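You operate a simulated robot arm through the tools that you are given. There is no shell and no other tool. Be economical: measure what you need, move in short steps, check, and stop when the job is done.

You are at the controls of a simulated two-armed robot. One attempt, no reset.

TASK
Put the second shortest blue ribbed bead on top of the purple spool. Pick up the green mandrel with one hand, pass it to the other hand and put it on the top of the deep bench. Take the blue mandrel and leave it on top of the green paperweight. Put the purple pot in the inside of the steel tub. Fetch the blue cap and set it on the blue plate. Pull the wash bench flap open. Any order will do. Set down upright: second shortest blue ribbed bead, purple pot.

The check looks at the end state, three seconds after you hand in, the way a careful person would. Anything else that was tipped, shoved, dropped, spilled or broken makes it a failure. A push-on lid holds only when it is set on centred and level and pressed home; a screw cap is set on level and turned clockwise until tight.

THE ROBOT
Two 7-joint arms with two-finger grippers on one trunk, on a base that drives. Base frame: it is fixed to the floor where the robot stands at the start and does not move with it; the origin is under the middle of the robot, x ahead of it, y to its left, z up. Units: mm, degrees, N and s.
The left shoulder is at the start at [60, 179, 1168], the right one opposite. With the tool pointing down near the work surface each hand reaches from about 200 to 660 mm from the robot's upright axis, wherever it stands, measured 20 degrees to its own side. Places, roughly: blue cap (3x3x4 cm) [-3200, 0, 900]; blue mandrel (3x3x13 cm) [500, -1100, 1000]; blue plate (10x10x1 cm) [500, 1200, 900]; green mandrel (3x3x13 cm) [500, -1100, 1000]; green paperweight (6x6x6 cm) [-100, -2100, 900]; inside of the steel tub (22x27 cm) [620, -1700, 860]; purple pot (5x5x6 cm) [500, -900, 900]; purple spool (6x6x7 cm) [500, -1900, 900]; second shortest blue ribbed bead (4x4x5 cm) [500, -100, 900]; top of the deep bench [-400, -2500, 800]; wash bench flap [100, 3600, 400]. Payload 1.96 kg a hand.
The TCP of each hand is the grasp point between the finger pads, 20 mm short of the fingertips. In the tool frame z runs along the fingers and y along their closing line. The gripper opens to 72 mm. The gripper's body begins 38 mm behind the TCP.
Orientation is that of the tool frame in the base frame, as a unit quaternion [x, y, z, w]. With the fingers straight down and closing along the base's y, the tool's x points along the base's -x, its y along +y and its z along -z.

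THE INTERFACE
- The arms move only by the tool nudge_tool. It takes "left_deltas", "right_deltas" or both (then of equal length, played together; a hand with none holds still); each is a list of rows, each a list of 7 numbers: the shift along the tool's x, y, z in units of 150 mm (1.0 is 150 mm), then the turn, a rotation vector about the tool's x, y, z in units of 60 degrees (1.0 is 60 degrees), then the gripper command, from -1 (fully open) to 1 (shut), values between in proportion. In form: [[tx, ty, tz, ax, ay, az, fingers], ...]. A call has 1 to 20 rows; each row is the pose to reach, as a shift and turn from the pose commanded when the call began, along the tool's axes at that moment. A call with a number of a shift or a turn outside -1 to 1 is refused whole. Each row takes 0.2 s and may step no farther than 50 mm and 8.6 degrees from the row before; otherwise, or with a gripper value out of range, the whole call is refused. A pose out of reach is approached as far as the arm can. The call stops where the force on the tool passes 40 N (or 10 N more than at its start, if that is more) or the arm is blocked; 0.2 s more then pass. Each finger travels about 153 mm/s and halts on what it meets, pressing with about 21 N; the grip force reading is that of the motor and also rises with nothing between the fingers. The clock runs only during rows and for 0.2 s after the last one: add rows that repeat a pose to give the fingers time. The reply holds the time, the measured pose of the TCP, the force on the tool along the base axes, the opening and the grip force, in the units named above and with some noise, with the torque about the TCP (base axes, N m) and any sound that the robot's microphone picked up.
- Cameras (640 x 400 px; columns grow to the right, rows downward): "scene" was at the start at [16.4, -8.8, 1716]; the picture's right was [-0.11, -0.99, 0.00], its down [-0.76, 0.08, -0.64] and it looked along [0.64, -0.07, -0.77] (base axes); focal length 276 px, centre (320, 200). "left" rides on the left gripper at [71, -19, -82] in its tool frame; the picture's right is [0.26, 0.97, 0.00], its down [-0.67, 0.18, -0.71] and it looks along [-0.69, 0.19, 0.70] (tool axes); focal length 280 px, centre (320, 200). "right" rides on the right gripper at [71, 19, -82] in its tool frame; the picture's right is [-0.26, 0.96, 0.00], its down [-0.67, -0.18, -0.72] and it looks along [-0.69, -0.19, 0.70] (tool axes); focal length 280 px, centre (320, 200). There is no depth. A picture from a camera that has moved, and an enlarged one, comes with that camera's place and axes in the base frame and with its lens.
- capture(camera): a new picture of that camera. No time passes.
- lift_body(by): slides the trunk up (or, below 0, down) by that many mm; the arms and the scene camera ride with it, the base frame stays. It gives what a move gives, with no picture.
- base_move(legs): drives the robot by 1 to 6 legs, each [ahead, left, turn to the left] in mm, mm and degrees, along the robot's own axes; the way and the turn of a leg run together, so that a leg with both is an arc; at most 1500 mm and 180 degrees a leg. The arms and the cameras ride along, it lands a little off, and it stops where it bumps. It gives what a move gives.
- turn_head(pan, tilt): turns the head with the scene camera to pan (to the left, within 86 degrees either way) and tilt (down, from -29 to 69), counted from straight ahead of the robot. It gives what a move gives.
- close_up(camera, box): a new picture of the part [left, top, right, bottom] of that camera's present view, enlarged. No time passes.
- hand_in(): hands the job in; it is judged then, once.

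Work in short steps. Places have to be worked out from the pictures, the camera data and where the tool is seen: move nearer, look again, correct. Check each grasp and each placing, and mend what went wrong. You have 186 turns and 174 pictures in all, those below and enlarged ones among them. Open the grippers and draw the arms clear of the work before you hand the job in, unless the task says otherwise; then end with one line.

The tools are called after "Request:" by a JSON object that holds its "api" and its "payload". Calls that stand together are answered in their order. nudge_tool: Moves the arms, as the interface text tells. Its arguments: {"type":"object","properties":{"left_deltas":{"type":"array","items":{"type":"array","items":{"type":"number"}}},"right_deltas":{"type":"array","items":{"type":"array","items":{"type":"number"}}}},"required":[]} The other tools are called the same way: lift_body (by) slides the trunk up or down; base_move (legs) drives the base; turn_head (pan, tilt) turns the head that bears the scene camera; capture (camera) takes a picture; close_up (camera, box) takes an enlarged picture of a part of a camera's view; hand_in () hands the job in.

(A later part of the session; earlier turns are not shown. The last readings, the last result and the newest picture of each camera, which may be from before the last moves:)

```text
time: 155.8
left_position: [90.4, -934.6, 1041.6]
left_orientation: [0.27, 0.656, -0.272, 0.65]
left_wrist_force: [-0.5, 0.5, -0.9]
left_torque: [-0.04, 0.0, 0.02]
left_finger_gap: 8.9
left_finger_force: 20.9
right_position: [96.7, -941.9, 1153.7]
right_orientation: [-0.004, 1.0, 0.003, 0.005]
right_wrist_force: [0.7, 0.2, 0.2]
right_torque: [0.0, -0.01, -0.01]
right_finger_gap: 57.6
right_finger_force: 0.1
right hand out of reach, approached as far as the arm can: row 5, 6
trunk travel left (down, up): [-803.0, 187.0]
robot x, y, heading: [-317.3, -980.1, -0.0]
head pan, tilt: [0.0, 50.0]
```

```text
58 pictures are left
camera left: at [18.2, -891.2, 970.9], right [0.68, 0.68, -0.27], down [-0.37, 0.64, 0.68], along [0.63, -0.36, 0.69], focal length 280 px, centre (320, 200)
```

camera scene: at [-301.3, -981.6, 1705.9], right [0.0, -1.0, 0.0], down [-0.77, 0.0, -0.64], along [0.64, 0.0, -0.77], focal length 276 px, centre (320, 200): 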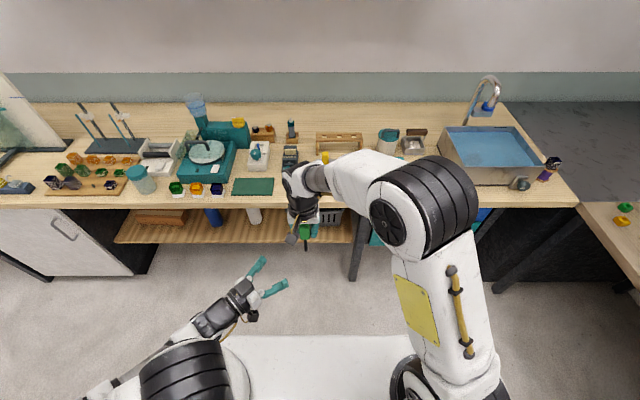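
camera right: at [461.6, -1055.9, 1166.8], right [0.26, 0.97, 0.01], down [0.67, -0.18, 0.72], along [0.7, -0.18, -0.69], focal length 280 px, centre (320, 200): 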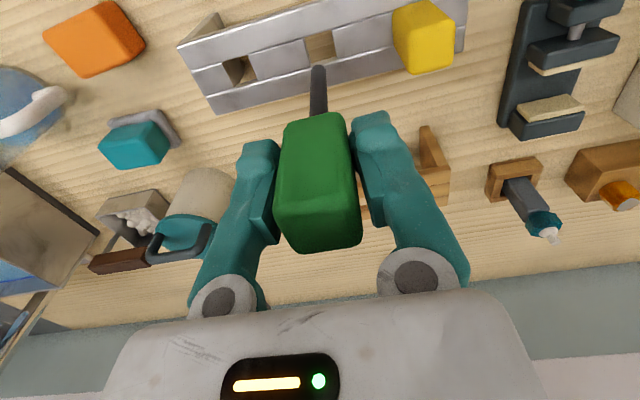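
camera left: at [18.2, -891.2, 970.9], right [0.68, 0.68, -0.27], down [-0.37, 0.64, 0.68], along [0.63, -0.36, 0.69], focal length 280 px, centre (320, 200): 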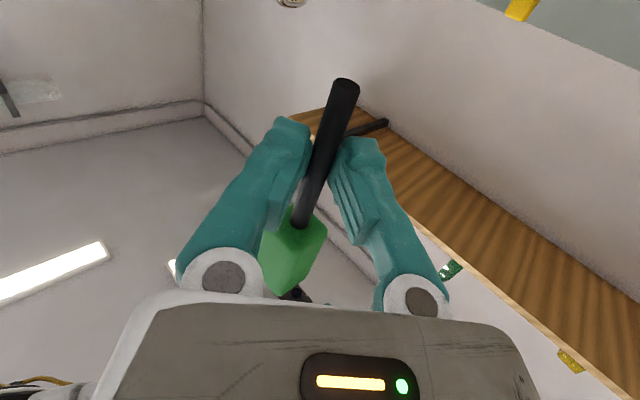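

Handover done. I move the right hand back and up to be fully clear, then retreat to its side.

Request:
{"api": "nudge_tool", "payload": {"right_deltas": [[0.15, 0, -0.05, 0, 0, 0, -0.6], [0.3, 0, -0.15, 0, 0, 0, -0.6], [0.45, -0.1, -0.25, 0, 0, 0, -0.6], [0.5, -0.3, -0.3, 0, 0, 0, -0.6], [0.5, -0.55, -0.3, 0, 0, 0, -0.6], [0.5, -0.8, -0.3, 0, 0, 0, -0.6], [0.5, -1, -0.3, 0, 0, 0, -0.6]]}}

Request:
{"api": "nudge_tool", "payload": {"left_deltas": [[0, 0, -0.1, 0, 0.14, 0, 1], [0, 0.1, -0.2, 0, 0.28, 0, 1], [0, 0.2, -0.3, 0, 0.42, 0, 1], [0, 0.3, -0.3, 0, 0.56, 0, 1], [0, 0.4, -0.3, 0, 0.7, 0, 1], [0, 0.5, -0.3, 0, 0.84, 0, 1], [0, 0.6, -0.3, 0, 0.98, 0, 1]]}}

Request:
{"api": "capture", "payload": {"camera": "scene"}}

```text
time: 157.4
left_position: [89.0, -936.3, 1041.5]
left_orientation: [0.27, 0.655, -0.272, 0.651]
left_wrist_force: [-1.2, 0.1, 0.1]
left_torque: [0.01, 0.03, 0.0]
left_finger_gap: 8.6
left_finger_force: 21.3
right_position: [21.2, -1091.2, 1194.7]
right_orientation: [-0.005, 1.0, 0.002, 0.007]
right_wrist_force: [-0.6, -0.2, 0.1]
right_torque: [0.01, 0.01, 0.01]
right_finger_gap: 57.8
right_finger_force: 0.0
right hand out of reach, approached as far as the arm can: row 3, 4, 5
trunk travel left (down, up): [-803.0, 187.0]
robot x, y, heading: [-319.1, -982.2, -0.6]
head pan, tilt: [0.0, 50.0]
```

```text
time: 159.0
left_position: [122.8, -840.6, 1041.3]
left_orientation: [0.368, 0.891, -0.103, 0.245]
left_wrist_force: [1.1, -0.3, -0.7]
left_torque: [0.05, 0.02, 0.01]
left_finger_gap: 8.7
left_finger_force: 21.1
right_position: [22.7, -1092.5, 1194.3]
right_orientation: [-0.005, 1.0, 0.004, 0.007]
right_wrist_force: [-0.2, 0.0, -0.4]
right_torque: [0.01, 0.01, 0.02]
right_finger_gap: 57.4
right_finger_force: 0.0
trunk travel left (down, up): [-803.0, 187.0]
robot x, y, heading: [-319.4, -978.6, -0.2]
head pan, tilt: [0.0, 50.0]
```

```text
57 pictures are left
camera scene: at [-300.6, -983.4, 1705.9], right [0.0, -1.0, 0.0], down [-0.77, 0.0, -0.64], along [0.64, 0.0, -0.77], focal length 276 px, centre (320, 200)
```

scene: 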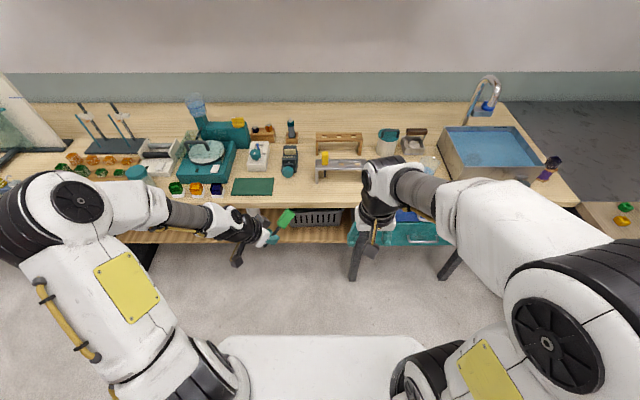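

I finish levelling the left hand, then turn right and drive toward the deep bench to find an empty spot.

Request:
{"api": "nudge_tool", "payload": {"left_deltas": [[0, 0, -0.1, 0, 0.14, 0, 1], [0, 0, -0.2, 0, 0.28, 0, 1], [0, 0, -0.3, 0, 0.42, 0, 1], [0, 0, -0.3, 0, 0.47, 0, 1]]}}

Request:
{"api": "base_move", "payload": {"legs": [[0, 0, -89.7], [450, 150, 0]]}}

Request:
{"api": "nudge_tool", "payload": {"left_deltas": [[0, 0, 0, 0, 0, -0.13, 1], [0, 0, 0, 0, 0, -0.26, 1], [0, 0, 0, 0, 0, -0.39, 1], [0, 0, 0, 0, 0, -0.52, 1], [0, 0, 0, 0, 0, -0.65, 1], [0, 0, 0, 0, 0, -0.75, 1]]}}

Request:
{"api": "capture", "payload": {"camera": "scene"}}

Request:
{"api": "capture", "payload": {"camera": "left"}}

```text
time: 160.0
left_position: [106.3, -822.6, 1079.3]
left_orientation: [0.383, 0.924, -0.011, 0.019]
left_wrist_force: [-0.2, 0.1, 0.3]
left_torque: [0.05, 0.02, -0.01]
left_finger_gap: 8.4
left_finger_force: 21.4
right_position: [20.9, -1090.6, 1194.0]
right_orientation: [-0.004, 1.0, 0.003, 0.008]
right_wrist_force: [-0.6, -0.4, 0.0]
right_torque: [0.0, 0.0, -0.01]
right_finger_gap: 57.3
right_finger_force: 0.0
trunk travel left (down, up): [-803.0, 187.0]
robot x, y, heading: [-319.6, -980.5, -0.4]
head pan, tilt: [0.0, 50.0]
```

```text
time: 166.8
left_position: [-21.2, -1871.0, 1080.1]
left_orientation: [0.924, 0.381, -0.022, 0.006]
left_wrist_force: [-0.2, 0.7, -0.8]
left_torque: [0.0, -0.01, 0.02]
left_finger_gap: 7.7
left_finger_force: 21.3
right_position: [-287.3, -1786.6, 1195.3]
right_orientation: [0.706, 0.709, -0.003, 0.007]
right_wrist_force: [0.4, 1.0, -0.6]
right_torque: [0.0, -0.01, 0.0]
right_finger_gap: 57.6
right_finger_force: 0.1
trunk travel left (down, up): [-803.0, 187.0]
robot x, y, heading: [-177.8, -1446.8, -90.8]
head pan, tilt: [0.0, 50.0]
```

```text
time: 168.2
left_position: [-20.7, -1871.4, 1079.0]
left_orientation: [0.708, 0.706, -0.024, -0.003]
left_wrist_force: [-0.1, 0.2, 0.9]
left_torque: [-0.02, -0.01, 0.02]
left_finger_gap: 7.4
left_finger_force: 20.5
right_position: [-285.8, -1785.7, 1196.0]
right_orientation: [0.705, 0.709, -0.003, 0.007]
right_wrist_force: [0.3, 0.2, 0.3]
right_torque: [-0.02, -0.01, -0.03]
right_finger_gap: 57.7
right_finger_force: 0.1
trunk travel left (down, up): [-803.0, 187.0]
robot x, y, heading: [-179.5, -1446.9, -90.6]
head pan, tilt: [0.0, 50.0]
```

```text
56 pictures are left
camera scene: at [-176.6, -1464.3, 1705.9], right [-1.0, 0.01, 0.0], down [0.01, 0.77, -0.64], along [-0.01, -0.64, -0.77], focal length 276 px, centre (320, 200)
```

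scene: 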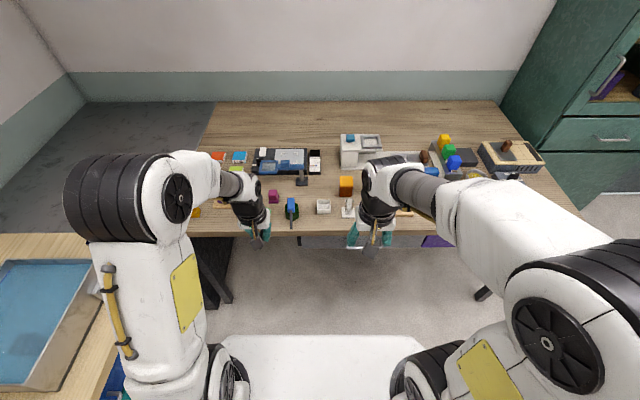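

```text
55 pictures are left
camera left: at [-36.0, -1799.7, 1159.8], right [0.97, 0.26, -0.04], down [0.21, -0.65, 0.73], along [0.16, -0.71, -0.68], focal length 280 px, centre (320, 200)
```

left: 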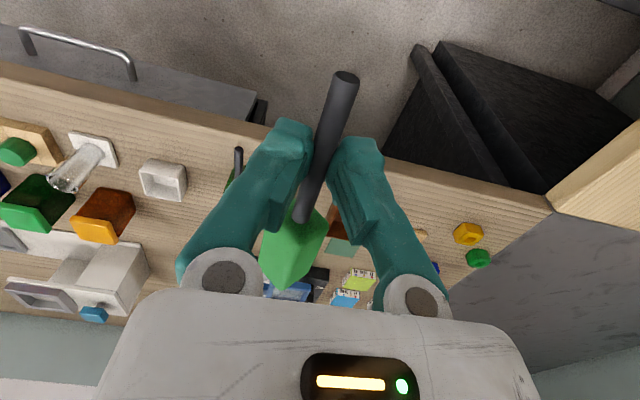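

I enlarge the bench region to pick an empty spot.

Request:
{"api": "close_up", "payload": {"camera": "scene", "box": [190, 130, 430, 280]}}

```text
2.67 times, centred on (310, 205) of scene
camera zoom: at [-176.6, -1464.3, 1705.9], right [-1.0, 0.01, 0.0], down [0.01, 0.77, -0.64], along [-0.01, -0.64, -0.77], focal length 737 px, centre (347, 187)
```

zoom: 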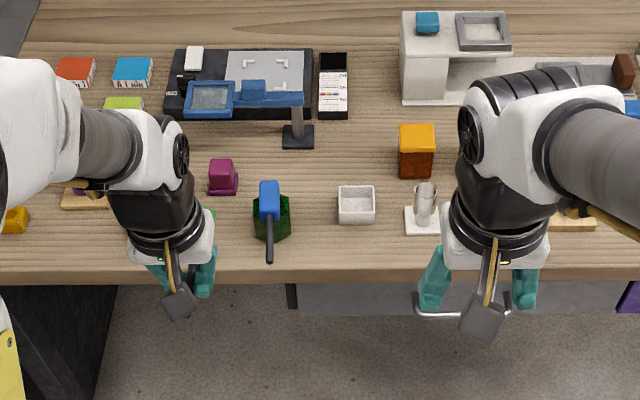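

There's a free strip between the brown tray and the paperweight (x≈0, y≈-2022…-2155). I drive the base 90 mm ahead and 80 mm left, then place the left hand above it.

Request:
{"api": "base_move", "payload": {"legs": [[90, 80, 0]]}}

Request:
{"api": "capture", "payload": {"camera": "left"}}

```text
time: 169.4
left_position: [58.8, -1960.6, 1079.2]
left_orientation: [0.709, 0.705, -0.024, -0.002]
left_wrist_force: [0.4, 0.0, 0.6]
left_torque: [0.05, -0.01, 0.0]
left_finger_gap: 7.4
left_finger_force: 21.1
right_position: [-208.1, -1874.2, 1194.5]
right_orientation: [0.705, 0.709, -0.003, 0.007]
right_wrist_force: [-0.5, 0.2, 0.4]
right_torque: [-0.03, 0.0, 0.03]
right_finger_gap: 57.6
right_finger_force: 0.0
trunk travel left (down, up): [-803.0, 187.0]
robot x, y, heading: [-96.5, -1529.7, -90.3]
head pan, tilt: [0.0, 50.0]
```

```text
53 pictures are left
camera left: at [43.2, -1887.7, 1160.1], right [0.97, 0.26, -0.04], down [0.21, -0.65, 0.73], along [0.16, -0.71, -0.68], focal length 280 px, centre (320, 200)
```

left: 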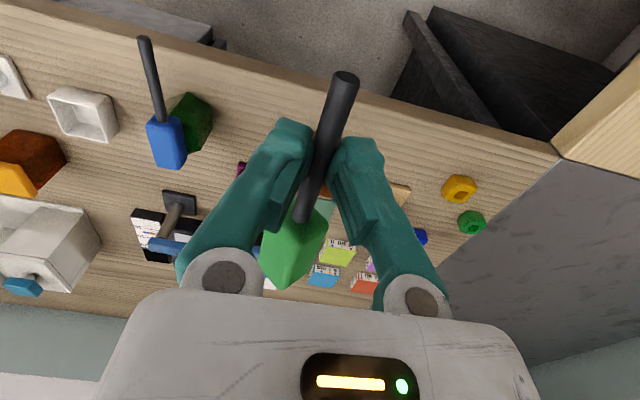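

I move above the spot at z≈990 and look.

Request:
{"api": "nudge_tool", "payload": {"left_deltas": [[-0.15, -0.1, 0.05, 0, 0, 0, 1], [-0.3, -0.2, 0.15, 0, 0, 0, 1], [-0.45, -0.3, 0.3, 0, 0, 0, 1], [-0.6, -0.379, 0.45, 0, 0, 0, 1], [-0.623, -0.379, 0.6, 0, 0, 0, 1], [-0.623, -0.379, 0.6, 0, 0, 0, 1]]}}

Request:
{"api": "capture", "payload": {"camera": "left"}}

Request:
{"api": "close_up", "payload": {"camera": "scene", "box": [200, 180, 360, 280]}}

```text
time: 170.8
left_position: [-2.6, -2053.6, 994.8]
left_orientation: [0.709, 0.705, -0.024, -0.003]
left_wrist_force: [0.0, 0.2, -0.4]
left_torque: [0.0, -0.03, -0.01]
left_finger_gap: 7.3
left_finger_force: 20.9
right_position: [-207.7, -1873.8, 1195.0]
right_orientation: [0.705, 0.709, -0.004, 0.006]
right_wrist_force: [-0.1, 0.5, 0.6]
right_torque: [0.01, -0.02, -0.01]
right_finger_gap: 57.7
right_finger_force: 0.0
trunk travel left (down, up): [-803.0, 187.0]
robot x, y, heading: [-96.9, -1535.8, -90.5]
head pan, tilt: [0.0, 50.0]
```

```text
52 pictures are left
camera left: at [-18.1, -1981.0, 1075.4], right [0.97, 0.26, -0.04], down [0.21, -0.65, 0.73], along [0.16, -0.71, -0.68], focal length 280 px, centre (320, 200)
```

left: 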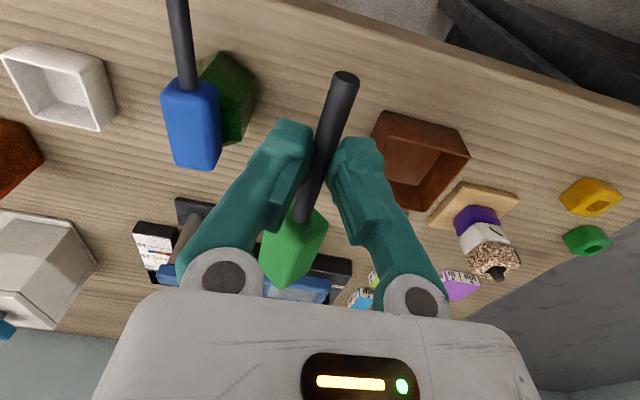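

```text
4.00 times, centred on (280, 230) of scene
camera zoom: at [-97.0, -1552.5, 1705.9], right [-1.0, 0.01, 0.0], down [0.01, 0.77, -0.64], along [-0.01, -0.64, -0.77], focal length 1106 px, centre (480, 80)
```

zoom: 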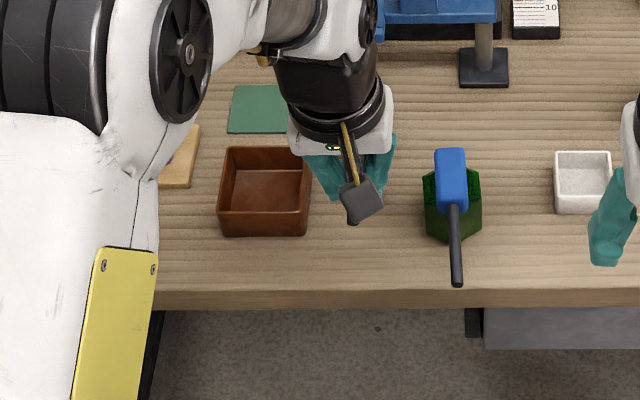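

Gap centre is x≈+3. I shift +8 mm in x and descend to z≈885.

Request:
{"api": "nudge_tool", "payload": {"left_deltas": [[0, 0.06, 0.1, 0, 0, 0, 1], [0, 0.067, 0.3, 0, 0, 0, 1], [0, 0.067, 0.5, 0, 0, 0, 1], [0, 0.067, 0.65, 0, 0, 0, 1], [0, 0.067, 0.72, 0, 0, 0, 1], [0, 0.067, 0.72, 0, 0, 0, 1]]}}

Request:
{"api": "capture", "payload": {"camera": "left"}}

Request:
{"api": "close_up", "payload": {"camera": "scene", "box": [200, 180, 360, 280]}}

```text
time: 172.2
left_position: [7.1, -2058.8, 886.5]
left_orientation: [0.709, 0.705, -0.023, -0.002]
left_wrist_force: [0.2, -0.5, -1.0]
left_torque: [0.0, -0.01, -0.03]
left_finger_gap: 7.0
left_finger_force: 20.4
right_position: [-206.3, -1874.7, 1194.9]
right_orientation: [0.705, 0.709, -0.003, 0.006]
right_wrist_force: [-0.5, 0.4, 1.0]
right_torque: [-0.01, 0.0, 0.01]
right_finger_gap: 57.7
right_finger_force: 0.0
trunk travel left (down, up): [-803.0, 187.0]
robot x, y, heading: [-97.0, -1533.5, -90.5]
head pan, tilt: [0.0, 50.0]
```

```text
50 pictures are left
camera left: at [-8.9, -1986.9, 967.5], right [0.97, 0.26, -0.04], down [0.21, -0.65, 0.73], along [0.16, -0.71, -0.68], focal length 280 px, centre (320, 200)
```

left: 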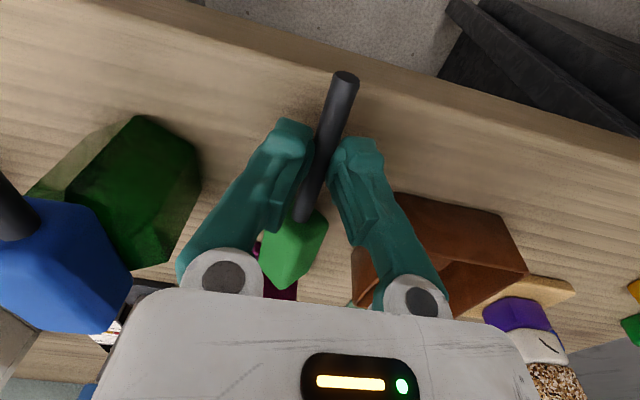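

```text
4.00 times, centred on (280, 230) of scene
camera zoom: at [-97.0, -1552.9, 1705.9], right [-1.0, 0.01, 0.0], down [0.01, 0.77, -0.64], along [-0.01, -0.64, -0.77], focal length 1106 px, centre (480, 80)
```

zoom: 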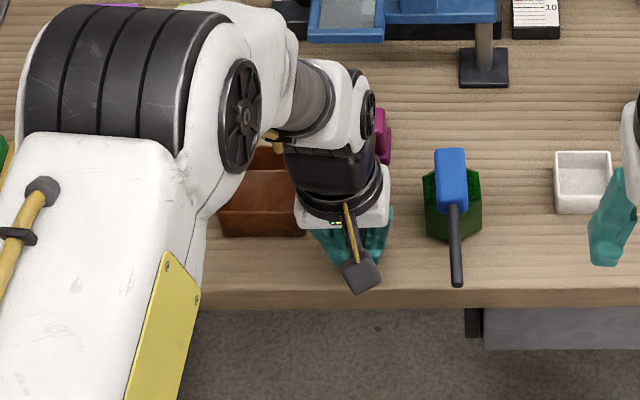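

I back off 4 mm from the magenta block and lower slowly to contact.

Request:
{"api": "nudge_tool", "payload": {"left_deltas": [[0.03, -0.015, 0, 0, 0, 0, 1], [0.03, -0.015, 0.04, 0, 0, 0, 1], [0.03, -0.015, 0.07, 0, 0, 0, 1], [0.03, -0.015, 0.09, 0, 0, 0, 1], [0.03, -0.015, 0.11, 0, 0, 0, 1], [0.03, -0.015, 0.12, 0, 0, 0, 1]]}}

```text
time: 173.6
left_position: [3.6, -2052.2, 874.3]
left_orientation: [0.708, 0.705, -0.025, -0.001]
left_wrist_force: [1.4, 13.4, 29.6]
left_torque: [0.07, -0.03, -0.01]
left_finger_gap: 7.0
left_finger_force: 21.3
right_position: [-207.4, -1869.4, 1196.5]
right_orientation: [0.705, 0.709, -0.004, 0.009]
right_wrist_force: [0.7, 0.7, 0.2]
right_torque: [-0.01, 0.04, -0.01]
right_finger_gap: 57.3
right_finger_force: 0.2
trunk travel left (down, up): [-803.0, 187.0]
robot x, y, heading: [-94.2, -1537.3, -90.5]
head pan, tilt: [0.0, 50.0]
stopped in row 6 (left hand): the force on the tool passed its limit at 44 N (the readings are from after the stop); the commanded pose is now the measured one
```

Bench contact at z≈874. I relieve 1.5 mm, open moderately and rise.

Request:
{"api": "nudge_tool", "payload": {"left_deltas": [[0, 0, -0.01, 0, 0, 0, 1], [0, 0, -0.01, 0, 0, 0, 0.3], [0, 0, -0.01, 0, 0, 0, 0.2], [0, 0, -0.01, 0, 0, 0, 0.2], [0, 0, -0.2, 0, 0, 0, 0.2], [0, 0, -0.45, 0, 0, 0, 0.2], [0, 0, -0.75, 0, 0, 0, 0.2]]}}

Request:
{"api": "capture", "payload": {"camera": "left"}}

```text
time: 175.2
left_position: [5.2, -2052.9, 985.8]
left_orientation: [0.709, 0.705, -0.024, -0.003]
left_wrist_force: [-0.2, -0.3, 0.3]
left_torque: [-0.03, -0.04, 0.02]
left_finger_gap: 29.0
left_finger_force: 0.0
right_position: [-207.0, -1873.0, 1194.6]
right_orientation: [0.705, 0.709, -0.003, 0.008]
right_wrist_force: [-0.2, -0.5, 0.3]
right_torque: [-0.01, -0.01, 0.0]
right_finger_gap: 57.7
right_finger_force: 0.0
trunk travel left (down, up): [-803.0, 187.0]
robot x, y, heading: [-94.1, -1538.4, -90.6]
head pan, tilt: [0.0, 50.0]
```

```text
48 pictures are left
camera left: at [-9.5, -1979.7, 1064.5], right [0.97, 0.26, -0.04], down [0.21, -0.65, 0.73], along [0.16, -0.71, -0.68], focal length 280 px, centre (320, 200)
```

left: 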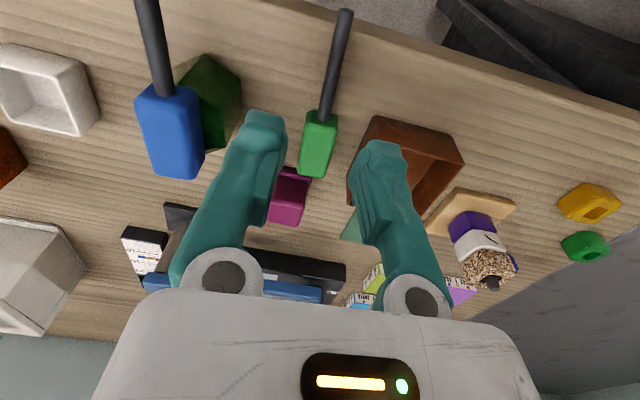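

Green mandrel lies safely on the deep bench. I raise the left hand, back away, and turn to face the far side (-x) for the blue cap.

Request:
{"api": "nudge_tool", "payload": {"left_deltas": [[0.2, 0, -0.2, 0, 0, 0, -0.5], [0.4, 0, -0.4, 0, 0, 0, -0.5], [0.6, 0, -0.6, 0, 0, 0, -0.5], [0.7, 0, -0.75, 0, 0, 0, -0.5]]}}

Request:
{"api": "base_move", "payload": {"legs": [[-700, 0, 0], [0, 0, -89.5]]}}

Request:
{"api": "turn_head", "payload": {"pan": -15, "tilt": 20}}

Request:
{"api": "capture", "payload": {"camera": "scene"}}

```text
time: 176.2
left_position: [10.6, -1941.9, 1094.6]
left_orientation: [0.709, 0.705, -0.025, -0.001]
left_wrist_force: [0.1, 0.6, -1.2]
left_torque: [-0.02, 0.01, -0.02]
left_finger_gap: 54.0
left_finger_force: 0.1
right_position: [-207.4, -1873.2, 1195.3]
right_orientation: [0.705, 0.709, -0.004, 0.007]
right_wrist_force: [-0.3, 0.5, -0.6]
right_torque: [0.03, 0.03, -0.03]
right_finger_gap: 57.8
right_finger_force: 0.0
trunk travel left (down, up): [-803.0, 187.0]
robot x, y, heading: [-96.3, -1535.1, -90.4]
head pan, tilt: [0.0, 50.0]
```

```text
time: 183.8
left_position: [-497.9, -942.4, 1094.4]
left_orientation: [1.0, 0.019, -0.017, -0.019]
left_wrist_force: [0.0, 0.3, -1.2]
left_torque: [-0.01, -0.04, -0.01]
left_finger_gap: 54.2
left_finger_force: 0.0
right_position: [-437.7, -722.0, 1194.8]
right_orientation: [1.0, 0.022, -0.007, 0.002]
right_wrist_force: [0.1, 0.0, 0.5]
right_torque: [-0.03, 0.01, 0.01]
right_finger_gap: 57.8
right_finger_force: 0.2
trunk travel left (down, up): [-803.0, 187.0]
robot x, y, heading: [-93.0, -817.3, -178.1]
head pan, tilt: [0.0, 50.0]
```

```text
time: 184.8
left_position: [-498.6, -942.9, 1094.4]
left_orientation: [1.0, 0.018, -0.016, -0.018]
left_wrist_force: [0.5, 0.1, -1.3]
left_torque: [0.02, -0.01, -0.01]
left_finger_gap: 54.1
left_finger_force: 0.0
right_position: [-437.9, -723.0, 1195.4]
right_orientation: [1.0, 0.023, -0.007, 0.003]
right_wrist_force: [0.1, -0.2, 1.3]
right_torque: [-0.04, 0.02, 0.02]
right_finger_gap: 57.3
right_finger_force: 0.0
trunk travel left (down, up): [-803.0, 187.0]
robot x, y, heading: [-93.8, -818.2, -178.2]
head pan, tilt: [-15.0, 20.0]
```

```text
47 pictures are left
camera scene: at [-125.7, -796.7, 1751.4], right [0.23, 0.97, 0.0], down [0.33, -0.08, -0.94], along [-0.91, 0.21, -0.34], focal length 276 px, centre (320, 200)
```

scene: 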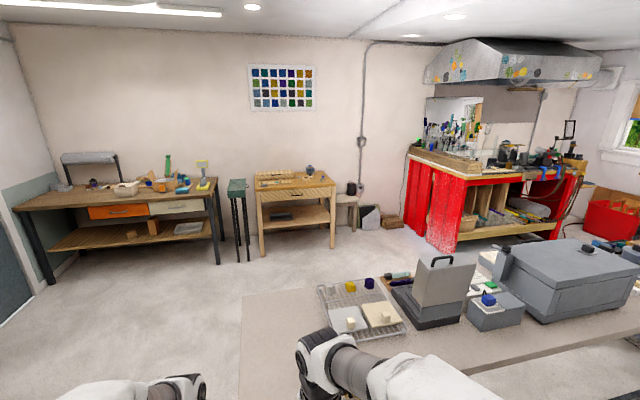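

The blue cap is on the small wooden bench ahead; a centre table blocks the direct path, so I drive around via y≈-1480.

Request:
{"api": "base_move", "payload": {"legs": [[0, 660, -1.8], [1450, 0, 0], [600, 0, 0]]}}

Request:
{"api": "turn_head", "payload": {"pan": -45, "tilt": 25}}

Request:
{"api": "capture", "payload": {"camera": "scene"}}

```text
time: 198.1
left_position: [-2525.9, -1530.5, 1095.3]
left_orientation: [1.0, -0.012, -0.015, -0.017]
left_wrist_force: [0.0, 0.6, -0.2]
left_torque: [0.0, -0.02, 0.02]
left_finger_gap: 54.1
left_finger_force: 0.0
right_position: [-2454.4, -1312.6, 1194.7]
right_orientation: [1.0, -0.006, -0.008, 0.003]
right_wrist_force: [0.6, -0.2, 0.9]
right_torque: [-0.01, -0.02, 0.0]
right_finger_gap: 57.6
right_finger_force: 0.0
trunk travel left (down, up): [-803.0, 187.0]
robot x, y, heading: [-2115.8, -1433.1, 178.4]
head pan, tilt: [-15.0, 20.0]
```

```text
time: 199.1
left_position: [-2526.0, -1530.2, 1095.1]
left_orientation: [1.0, -0.011, -0.016, -0.019]
left_wrist_force: [0.2, -0.8, 0.0]
left_torque: [0.03, 0.0, 0.0]
left_finger_gap: 54.1
left_finger_force: 0.0
right_position: [-2453.9, -1313.7, 1194.3]
right_orientation: [1.0, -0.006, -0.007, 0.003]
right_wrist_force: [0.5, -0.1, 0.7]
right_torque: [0.04, -0.03, 0.01]
right_finger_gap: 57.5
right_finger_force: 0.1
trunk travel left (down, up): [-803.0, 187.0]
robot x, y, heading: [-2117.6, -1430.2, 178.4]
head pan, tilt: [-45.0, 25.0]
```

```text
46 pictures are left
camera scene: at [-2120.4, -1365.2, 1743.4], right [0.73, 0.69, 0.0], down [0.29, -0.31, -0.91], along [-0.62, 0.66, -0.42], focal length 276 px, centre (320, 200)
```

scene: 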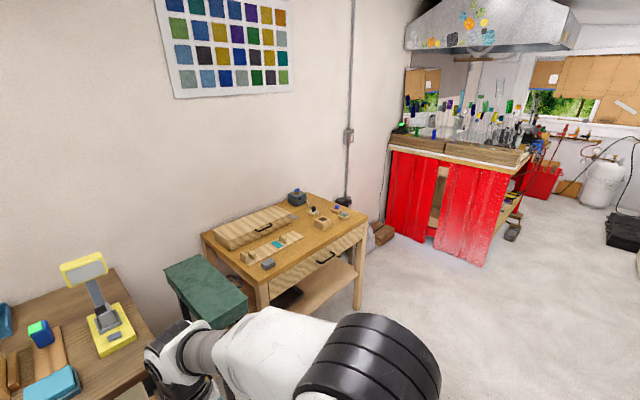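

I slide right along y to face the small bench at y≈-30.

Request:
{"api": "base_move", "payload": {"legs": [[0, -1400, 1.6]]}}

Request:
{"api": "turn_head", "payload": {"pan": 0, "tilt": 30}}

Request:
{"api": "capture", "payload": {"camera": "scene"}}

```text
time: 206.0
left_position: [-2488.2, -139.2, 1094.3]
left_orientation: [1.0, -0.012, -0.016, -0.018]
left_wrist_force: [0.4, 0.5, 0.7]
left_torque: [-0.03, -0.01, -0.01]
left_finger_gap: 53.9
left_finger_force: 0.0
right_position: [-2416.3, 77.1, 1194.5]
right_orientation: [1.0, -0.006, -0.007, 0.002]
right_wrist_force: [-0.2, -0.5, -0.5]
right_torque: [0.03, -0.02, 0.0]
right_finger_gap: 57.6
right_finger_force: 0.0
trunk travel left (down, up): [-803.0, 187.0]
robot x, y, heading: [-2078.4, -41.7, 178.3]
head pan, tilt: [-45.0, 25.0]
```

```text
time: 207.1
left_position: [-2488.6, -138.5, 1094.7]
left_orientation: [1.0, -0.011, -0.015, -0.019]
left_wrist_force: [-0.3, 0.2, 0.2]
left_torque: [0.02, 0.03, 0.02]
left_finger_gap: 53.9
left_finger_force: 0.1
right_position: [-2416.4, 77.9, 1194.3]
right_orientation: [1.0, -0.006, -0.006, 0.003]
right_wrist_force: [0.4, 0.1, 0.2]
right_torque: [0.0, 0.0, 0.0]
right_finger_gap: 57.6
right_finger_force: 0.0
trunk travel left (down, up): [-803.0, 187.0]
robot x, y, heading: [-2078.4, -37.0, 178.6]
head pan, tilt: [0.0, 30.0]
```

```text
45 pictures are left
camera scene: at [-2110.0, -38.1, 1735.4], right [0.03, 1.0, 0.0], down [0.5, -0.01, -0.87], along [-0.87, 0.02, -0.5], focal length 276 px, centre (320, 200)
```

scene: 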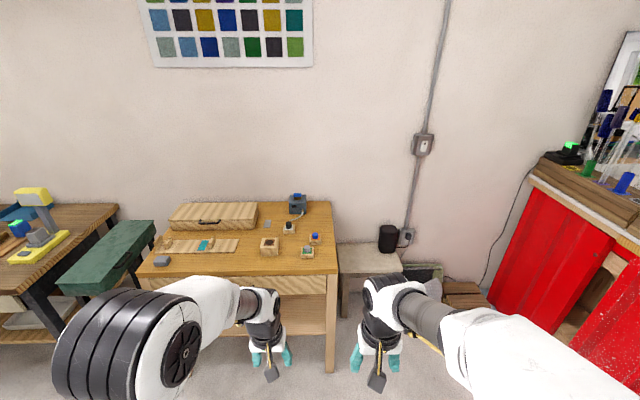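

Request:
{"api": "close_up", "payload": {"camera": "scene", "box": [240, 185, 360, 260]}}

```text
5.33 times, centred on (300, 222) of scene
camera zoom: at [-2110.0, -38.1, 1735.4], right [0.03, 1.0, 0.0], down [0.5, -0.01, -0.87], along [-0.87, 0.02, -0.5], focal length 1474 px, centre (427, 80)
```

zoom: 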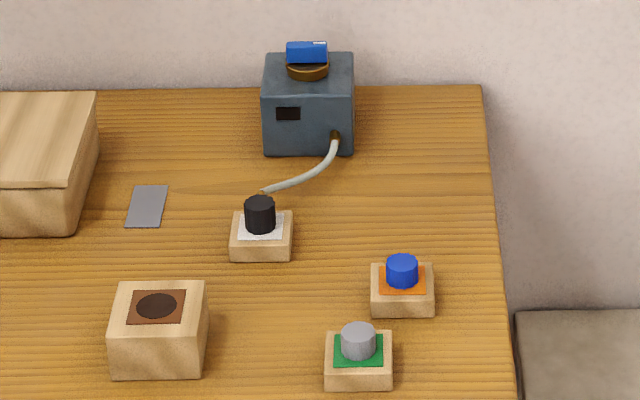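

The blue cap is the blue cylinder on the orange-felt block, ≈(-3212,-36,900). I drive up with it on the right hand's side.

Request:
{"api": "base_move", "payload": {"legs": [[560, 80, 1.4]]}}

Request:
{"api": "turn_head", "payload": {"pan": 0, "tilt": 50}}

Request:
{"api": "capture", "payload": {"camera": "right"}}

Request:
{"api": "capture", "payload": {"camera": "scene"}}

```text
time: 210.4
left_position: [-3049.7, -203.5, 1096.4]
left_orientation: [1.0, -0.01, -0.017, -0.018]
left_wrist_force: [-0.2, 0.5, -0.3]
left_torque: [0.0, -0.01, -0.01]
left_finger_gap: 53.9
left_finger_force: 0.1
right_position: [-2977.9, 13.1, 1195.6]
right_orientation: [1.0, -0.006, -0.008, 0.003]
right_wrist_force: [0.3, 0.6, -1.3]
right_torque: [0.03, 0.0, 0.02]
right_finger_gap: 57.3
right_finger_force: 0.2
trunk travel left (down, up): [-803.0, 187.0]
robot x, y, heading: [-2636.9, -103.2, 178.6]
head pan, tilt: [0.0, 30.0]
```

```text
time: 211.2
left_position: [-3049.8, -203.1, 1095.4]
left_orientation: [1.0, -0.01, -0.015, -0.018]
left_wrist_force: [-0.1, -0.1, 0.4]
left_torque: [-0.02, 0.02, 0.0]
left_finger_gap: 54.2
left_finger_force: 0.1
right_position: [-2977.2, 13.2, 1194.8]
right_orientation: [1.0, -0.006, -0.007, 0.002]
right_wrist_force: [0.1, 0.6, -0.5]
right_torque: [0.04, 0.02, 0.03]
right_finger_gap: 57.5
right_finger_force: 0.1
trunk travel left (down, up): [-803.0, 187.0]
robot x, y, heading: [-2640.5, -101.3, 178.8]
head pan, tilt: [0.0, 50.0]
```

```text
43 pictures are left
camera right: at [-2905.7, -6.6, 1274.6], right [-0.27, -0.96, 0.01], down [-0.66, 0.19, 0.72], along [-0.7, 0.19, -0.69], focal length 280 px, centre (320, 200)
```

right: 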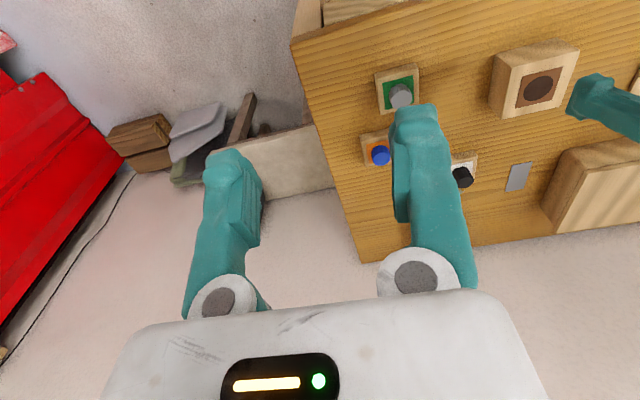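

```text
42 pictures are left
camera scene: at [-2657.6, -102.4, 1706.0], right [0.02, 1.0, 0.0], down [0.77, -0.02, -0.64], along [-0.64, 0.02, -0.77], focal length 276 px, centre (320, 200)
```

scene: 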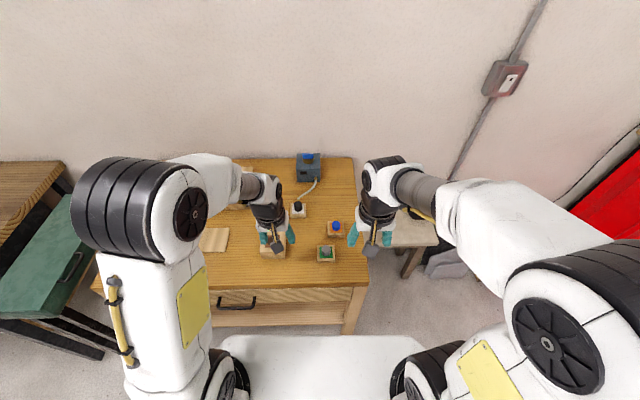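

I estimate the cap at ≈(-3228,-28). I move the right hand toward it in two stages, descending.

Request:
{"api": "nudge_tool", "payload": {"right_deltas": [[-0.2, 0.05, 0.1, 0, 0, 0, -0.6], [-0.4, 0.1, 0.25, 0, 0, 0, -0.6], [-0.6, 0.17, 0.35, 0, 0, 0, -0.6], [-0.8, 0.24, 0.45, 0, 0, 0, -0.6], [-0.95, 0.27, 0.55, 0, 0, 0, -0.6]]}}

Request:
{"api": "nudge_tool", "payload": {"right_deltas": [[-0.1, 0, 0.2, 0, 0, 0, -0.6], [-0.25, 0, 0.4, 0, 0, 0, -0.6], [-0.4, 0, 0.6, 0, 0, 0, -0.6], [-0.55, 0, 0.75, 0, 0, 0, -0.6], [-0.55, 0, 0.75, 0, 0, 0, -0.6]]}}

Request:
{"api": "capture", "payload": {"camera": "right"}}

Request:
{"api": "close_up", "payload": {"camera": "scene", "box": [270, 190, 390, 265]}}

```text
time: 212.4
left_position: [-3049.9, -204.1, 1094.6]
left_orientation: [1.0, -0.011, -0.016, -0.019]
left_wrist_force: [0.6, -0.1, 0.6]
left_torque: [-0.04, -0.02, 0.01]
left_finger_gap: 54.1
left_finger_force: 0.0
right_position: [-3124.5, -27.3, 1114.8]
right_orientation: [1.0, -0.005, -0.007, 0.002]
right_wrist_force: [0.1, 0.2, 0.7]
right_torque: [0.0, 0.0, -0.01]
right_finger_gap: 57.4
right_finger_force: 0.0
trunk travel left (down, up): [-803.0, 187.0]
robot x, y, heading: [-2637.8, -103.6, 178.6]
head pan, tilt: [0.0, 50.0]
```

```text
time: 213.6
left_position: [-3047.8, -203.6, 1094.8]
left_orientation: [1.0, -0.01, -0.017, -0.019]
left_wrist_force: [0.2, 0.8, 0.1]
left_torque: [-0.01, 0.05, -0.02]
left_finger_gap: 54.0
left_finger_force: 0.2
right_position: [-3207.0, -29.3, 1002.9]
right_orientation: [1.0, -0.005, -0.008, 0.004]
right_wrist_force: [0.1, -0.5, 0.0]
right_torque: [0.02, 0.02, -0.02]
right_finger_gap: 57.6
right_finger_force: 0.0
trunk travel left (down, up): [-803.0, 187.0]
robot x, y, heading: [-2639.6, -102.8, 178.8]
head pan, tilt: [0.0, 50.0]
```

```text
41 pictures are left
camera right: at [-3135.6, -49.5, 1082.8], right [-0.27, -0.96, 0.01], down [-0.66, 0.19, 0.72], along [-0.7, 0.19, -0.69], focal length 280 px, centre (320, 200)
```

right: 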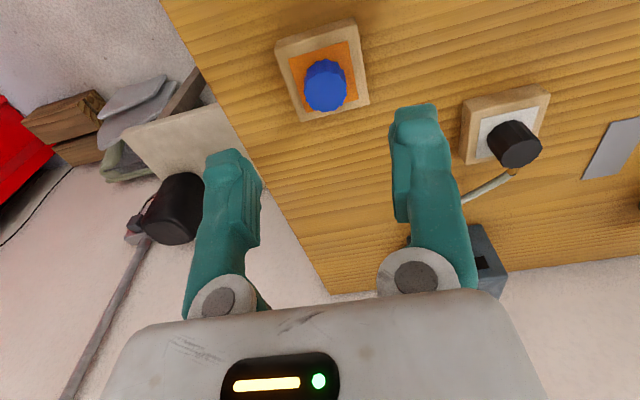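

```text
5.33 times, centred on (330, 228) of scene
camera zoom: at [-2656.6, -102.3, 1705.9], right [0.03, 1.0, 0.0], down [0.77, -0.02, -0.64], along [-0.64, 0.02, -0.77], focal length 1474 px, centre (267, 53)
```

zoom: 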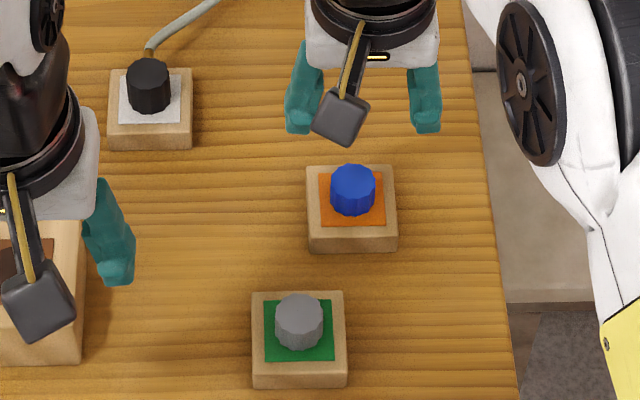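

Cap top ≈ (-3228,-29,883). I shift 22 mm forward and descend so that the fingertips stay above the block (z≈878).

Request:
{"api": "nudge_tool", "payload": {"right_deltas": [[-0.147, -0.01, 0.1, 0, 0, 0, -0.5], [-0.147, -0.01, 0.35, 0, 0, 0, -0.5], [-0.147, -0.01, 0.6, 0, 0, 0, -0.5], [-0.147, -0.01, 0.75, 0, 0, 0, -0.5], [-0.147, -0.01, 0.83, 0, 0, 0, -0.5], [-0.147, -0.01, 0.83, 0, 0, 0, -0.5]]}}

Request:
{"api": "capture", "payload": {"camera": "right"}}

```text
time: 214.8
left_position: [-3043.3, -202.8, 1097.9]
left_orientation: [1.0, -0.011, -0.019, -0.018]
left_wrist_force: [-0.4, -0.9, -0.1]
left_torque: [-0.01, 0.01, -0.02]
left_finger_gap: 54.2
left_finger_force: 0.1
right_position: [-3229.9, -25.9, 891.5]
right_orientation: [1.0, -0.005, -0.018, 0.003]
right_wrist_force: [20.8, 2.9, 28.8]
right_torque: [-0.89, -0.5, 0.86]
right_finger_gap: 54.1
right_finger_force: 0.2
trunk travel left (down, up): [-803.0, 187.0]
robot x, y, heading: [-2636.4, -102.4, 178.5]
head pan, tilt: [0.0, 50.0]
stopped in row 6 (right hand): the force on the tool passed its limit at 50 N (the readings are from after the stop); the commanded pose is now the measured one
```

```text
39 pictures are left
camera right: at [-3155.6, -44.6, 969.6], right [-0.27, -0.96, 0.02], down [-0.65, 0.2, 0.74], along [-0.71, 0.19, -0.68], focal length 280 px, centre (320, 200)
```

right: 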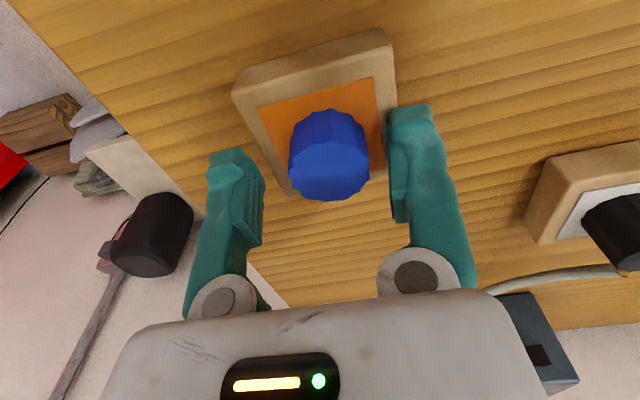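

The fingertip touched the block at tip height ≈871. I raise 4 mm and close on the cap.

Request:
{"api": "nudge_tool", "payload": {"right_deltas": [[0, 0, -0.025, 0, 0, 0, -0.5], [0, 0, -0.025, 0, 0, 0, 0], [0, 0, -0.025, 0, 0, 0, 1], [0, 0, -0.025, 0, 0, 0, 1]]}}

Request:
{"api": "capture", "payload": {"camera": "right"}}

```text
time: 215.8
left_position: [-3046.9, -203.3, 1096.6]
left_orientation: [1.0, -0.01, -0.017, -0.018]
left_wrist_force: [0.6, 0.0, 0.0]
left_torque: [-0.03, 0.03, -0.03]
left_finger_gap: 54.2
left_finger_force: 0.0
right_position: [-3232.3, -26.5, 891.9]
right_orientation: [1.0, -0.007, -0.019, 0.004]
right_wrist_force: [5.5, -2.0, 25.7]
right_torque: [0.33, -0.36, -0.2]
right_finger_gap: 26.7
right_finger_force: 20.8
trunk travel left (down, up): [-803.0, 187.0]
robot x, y, heading: [-2641.1, -99.8, 178.7]
head pan, tilt: [0.0, 50.0]
```

```text
38 pictures are left
camera right: at [-3158.7, -46.6, 970.6], right [-0.27, -0.96, 0.02], down [-0.65, 0.2, 0.74], along [-0.71, 0.19, -0.67], focal length 280 px, centre (320, 200)
```

right: 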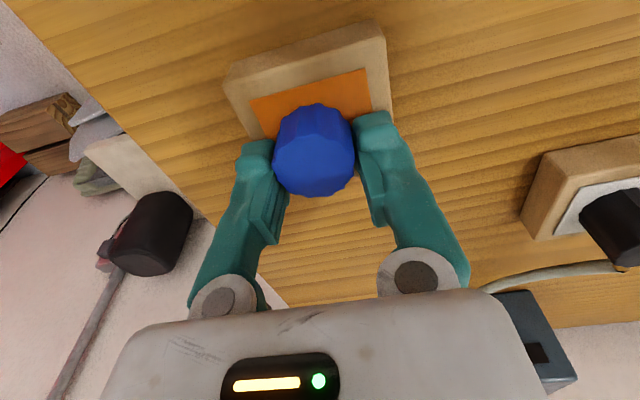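

Cap gripped (26.7 mm). I lift and check that only the cap comes up.

Request:
{"api": "nudge_tool", "payload": {"right_deltas": [[0, 0, -0.1, 0, 0, 0, 1], [0, 0, -0.25, 0, 0, 0, 1], [0, 0, -0.45, 0, 0, 0, 1], [0.1, 0, -0.65, 0, 0, 0, 1]]}}

Request:
{"api": "capture", "payload": {"camera": "right"}}

```text
time: 216.8
left_position: [-3048.7, -202.8, 1095.7]
left_orientation: [1.0, -0.011, -0.017, -0.019]
left_wrist_force: [0.8, 0.3, -0.6]
left_torque: [-0.03, 0.01, 0.04]
left_finger_gap: 54.1
left_finger_force: 0.1
right_position: [-3215.5, -24.7, 985.7]
right_orientation: [1.0, -0.005, -0.016, 0.004]
right_wrist_force: [0.4, -0.4, 0.2]
right_torque: [0.02, 0.02, 0.03]
right_finger_gap: 26.6
right_finger_force: 21.3
trunk travel left (down, up): [-803.0, 187.0]
robot x, y, heading: [-2641.6, -104.2, 178.5]
head pan, tilt: [0.0, 50.0]
```

```text
37 pictures are left
camera right: at [-3142.0, -44.6, 1064.2], right [-0.27, -0.96, 0.02], down [-0.65, 0.2, 0.73], along [-0.71, 0.19, -0.68], focal length 280 px, centre (320, 200)
```

right: 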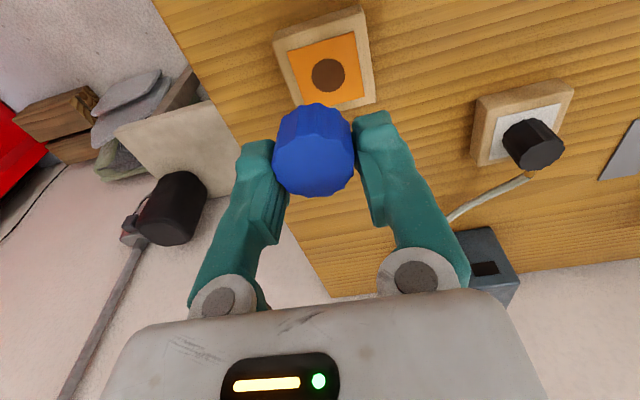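

Only the cap came up. I retract the right hand and drive back around the table.

Request:
{"api": "nudge_tool", "payload": {"right_deltas": [[0.2, 0, -0.2, 0, 0, 0, 1], [0.4, 0, -0.4, 0, 0, 0, 1], [0.6, -0.1, -0.6, 0, 0, 0, 1], [0.8, -0.2, -0.8, 0, 0, 0, 1], [1.0, -0.3, -0.95, 0, 0, 0, 1]]}}

Request:
{"api": "base_move", "payload": {"legs": [[-540, 0, 1.4], [0, 1340, 0], [-1450, 0, 0], [-560, 0, 0], [0, 0, -178.5]]}}

Request:
{"api": "turn_head", "payload": {"pan": 50, "tilt": 25}}

Request:
{"api": "capture", "payload": {"camera": "scene"}}

```text
time: 218.0
left_position: [-3047.8, -203.7, 1095.0]
left_orientation: [1.0, -0.011, -0.017, -0.018]
left_wrist_force: [0.1, 0.6, 0.1]
left_torque: [-0.03, 0.0, -0.01]
left_finger_gap: 54.3
left_finger_force: 0.0
right_position: [-3062.7, 21.9, 1128.9]
right_orientation: [1.0, -0.006, -0.017, 0.004]
right_wrist_force: [0.3, 0.1, 0.0]
right_torque: [0.04, 0.02, -0.01]
right_finger_gap: 26.3
right_finger_force: 21.1
trunk travel left (down, up): [-803.0, 187.0]
robot x, y, heading: [-2642.5, -101.4, 178.7]
head pan, tilt: [0.0, 50.0]
```

```text
time: 244.5
left_position: [326.9, -1418.2, 1094.8]
left_orientation: [0.003, 1.0, -0.019, 0.016]
left_wrist_force: [0.1, -0.3, -0.6]
left_torque: [0.0, -0.03, 0.0]
left_finger_gap: 53.6
left_finger_force: 0.1
right_position: [343.6, -1641.5, 1126.9]
right_orientation: [-0.001, 1.0, 0.004, 0.016]
right_wrist_force: [0.3, -0.3, 0.3]
right_torque: [0.02, -0.05, 0.01]
right_finger_gap: 24.8
right_finger_force: 21.0
trunk travel left (down, up): [-803.0, 187.0]
robot x, y, heading: [-82.7, -1522.1, -0.6]
head pan, tilt: [0.0, 50.0]
```

```text
time: 245.7
left_position: [326.3, -1418.5, 1095.7]
left_orientation: [0.004, 1.0, -0.019, 0.016]
left_wrist_force: [0.3, 0.3, 0.0]
left_torque: [-0.01, -0.04, -0.01]
left_finger_gap: 54.0
left_finger_force: 0.0
right_position: [343.7, -1641.4, 1127.5]
right_orientation: [-0.001, 1.0, 0.004, 0.016]
right_wrist_force: [-0.1, -0.5, 0.4]
right_torque: [-0.01, 0.0, 0.05]
right_finger_gap: 24.5
right_finger_force: 21.3
trunk travel left (down, up): [-803.0, 187.0]
robot x, y, heading: [-78.6, -1527.1, -0.7]
head pan, tilt: [50.0, 25.0]
```

```text
36 pictures are left
camera scene: at [-82.1, -1454.3, 1743.4], right [0.76, -0.65, 0.0], down [-0.28, -0.32, -0.91], along [0.59, 0.69, -0.42], focal length 276 px, centre (320, 200)
```

scene: 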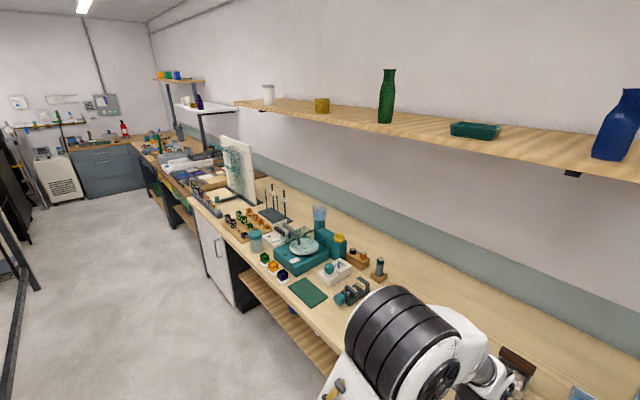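

Grip gap drifted to 24.5 mm; I check the cap in the hand.

Request:
{"api": "close_up", "payload": {"camera": "right", "box": [160, 60, 480, 260]}}

```text
2.00 times, centred on (320, 160) of right
camera zoom: at [271.1, -1624.2, 1205.6], right [0.26, 0.97, 0.02], down [0.65, -0.19, 0.73], along [0.71, -0.18, -0.68], focal length 561 px, centre (320, 280)
```

zoom: 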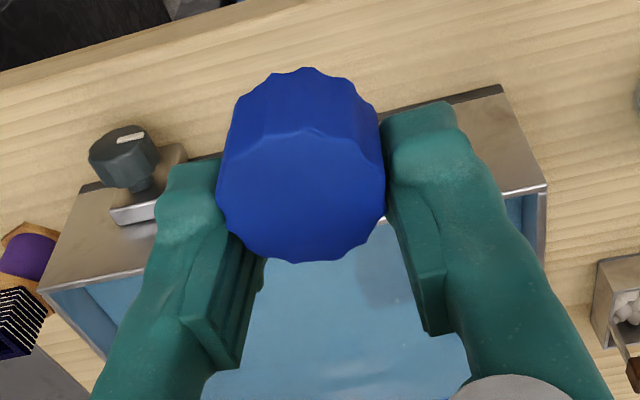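

The cap sits ~7 mm off the pads' centre and is creeping out. I'll set it down on the free bench strip in front of the tub and regrip it centred.

Request:
{"api": "nudge_tool", "payload": {"right_deltas": [[-0.15, 0, 0.15, 0, 0, 0, 1], [-0.3, 0, 0.3, 0, 0, 0, 1], [-0.45, 0, 0.5, 0, 0, 0, 1], [-0.54, 0, 0.75, 0, 0, 0, 1], [-0.54, 0, 1.0, 0, 0, 0, 1]]}}

Request:
{"api": "capture", "payload": {"camera": "right"}}

```text
time: 246.9
left_position: [326.1, -1417.6, 1095.4]
left_orientation: [0.004, 1.0, -0.018, 0.015]
left_wrist_force: [1.1, -0.2, 0.6]
left_torque: [0.03, 0.03, -0.02]
left_finger_gap: 54.0
left_finger_force: 0.1
right_position: [429.9, -1644.8, 980.8]
right_orientation: [-0.001, 1.0, 0.004, 0.015]
right_wrist_force: [-0.8, 0.3, -0.2]
right_torque: [0.0, -0.03, 0.01]
right_finger_gap: 24.3
right_finger_force: 20.8
trunk travel left (down, up): [-803.0, 187.0]
robot x, y, heading: [-80.3, -1525.1, -0.7]
head pan, tilt: [50.0, 25.0]
```

```text
34 pictures are left
camera right: at [357.5, -1626.0, 1059.8], right [0.26, 0.97, 0.02], down [0.65, -0.19, 0.73], along [0.71, -0.18, -0.68], focal length 280 px, centre (320, 200)
```

right: 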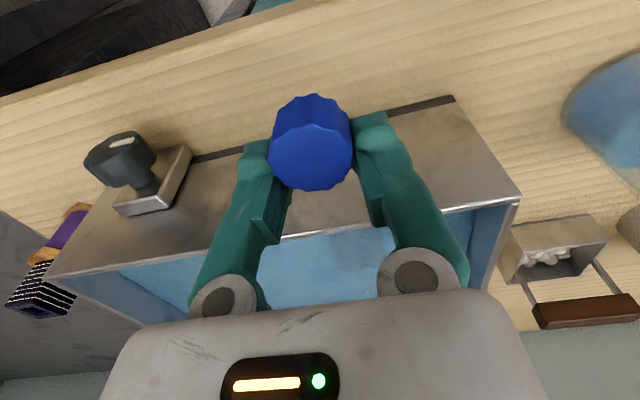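

Clear of the tub wall. I descend, slowing until contact.

Request:
{"api": "nudge_tool", "payload": {"right_deltas": [[0.03, 0, 0.2, 0, 0, 0, 1], [0.03, 0, 0.4, 0, 0, 0, 1], [0.03, 0, 0.46, 0, 0, 0, 1], [0.03, 0, 0.5, 0, 0, 0, 1], [0.03, 0, 0.54, 0, 0, 0, 1], [0.03, 0, 0.57, 0, 0, 0, 1], [0.03, 0, 0.6, 0, 0, 0, 1], [0.03, 0, 0.63, 0, 0, 0, 1]]}}

Request:
{"api": "capture", "payload": {"camera": "right"}}

```text
time: 248.7
left_position: [326.6, -1418.8, 1095.0]
left_orientation: [0.004, 1.0, -0.019, 0.017]
left_wrist_force: [0.4, 0.2, 0.5]
left_torque: [-0.02, 0.01, 0.05]
left_finger_gap: 53.9
left_finger_force: 0.1
right_position: [429.5, -1639.5, 885.7]
right_orientation: [-0.001, 1.0, 0.004, 0.016]
right_wrist_force: [1.1, -0.1, 2.1]
right_torque: [0.0, 0.02, 0.01]
right_finger_gap: 24.5
right_finger_force: 21.1
trunk travel left (down, up): [-803.0, 187.0]
robot x, y, heading: [-80.8, -1527.6, -0.4]
head pan, tilt: [50.0, 25.0]
```

```text
33 pictures are left
camera right: at [355.4, -1621.6, 963.7], right [0.26, 0.97, 0.02], down [0.65, -0.19, 0.74], along [0.71, -0.18, -0.68], focal length 280 px, centre (320, 200)
```

right: 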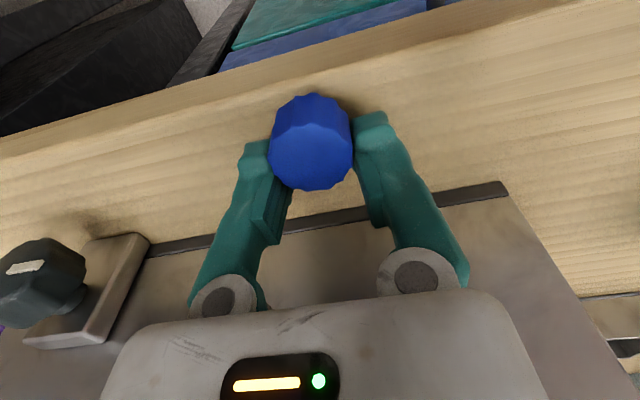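

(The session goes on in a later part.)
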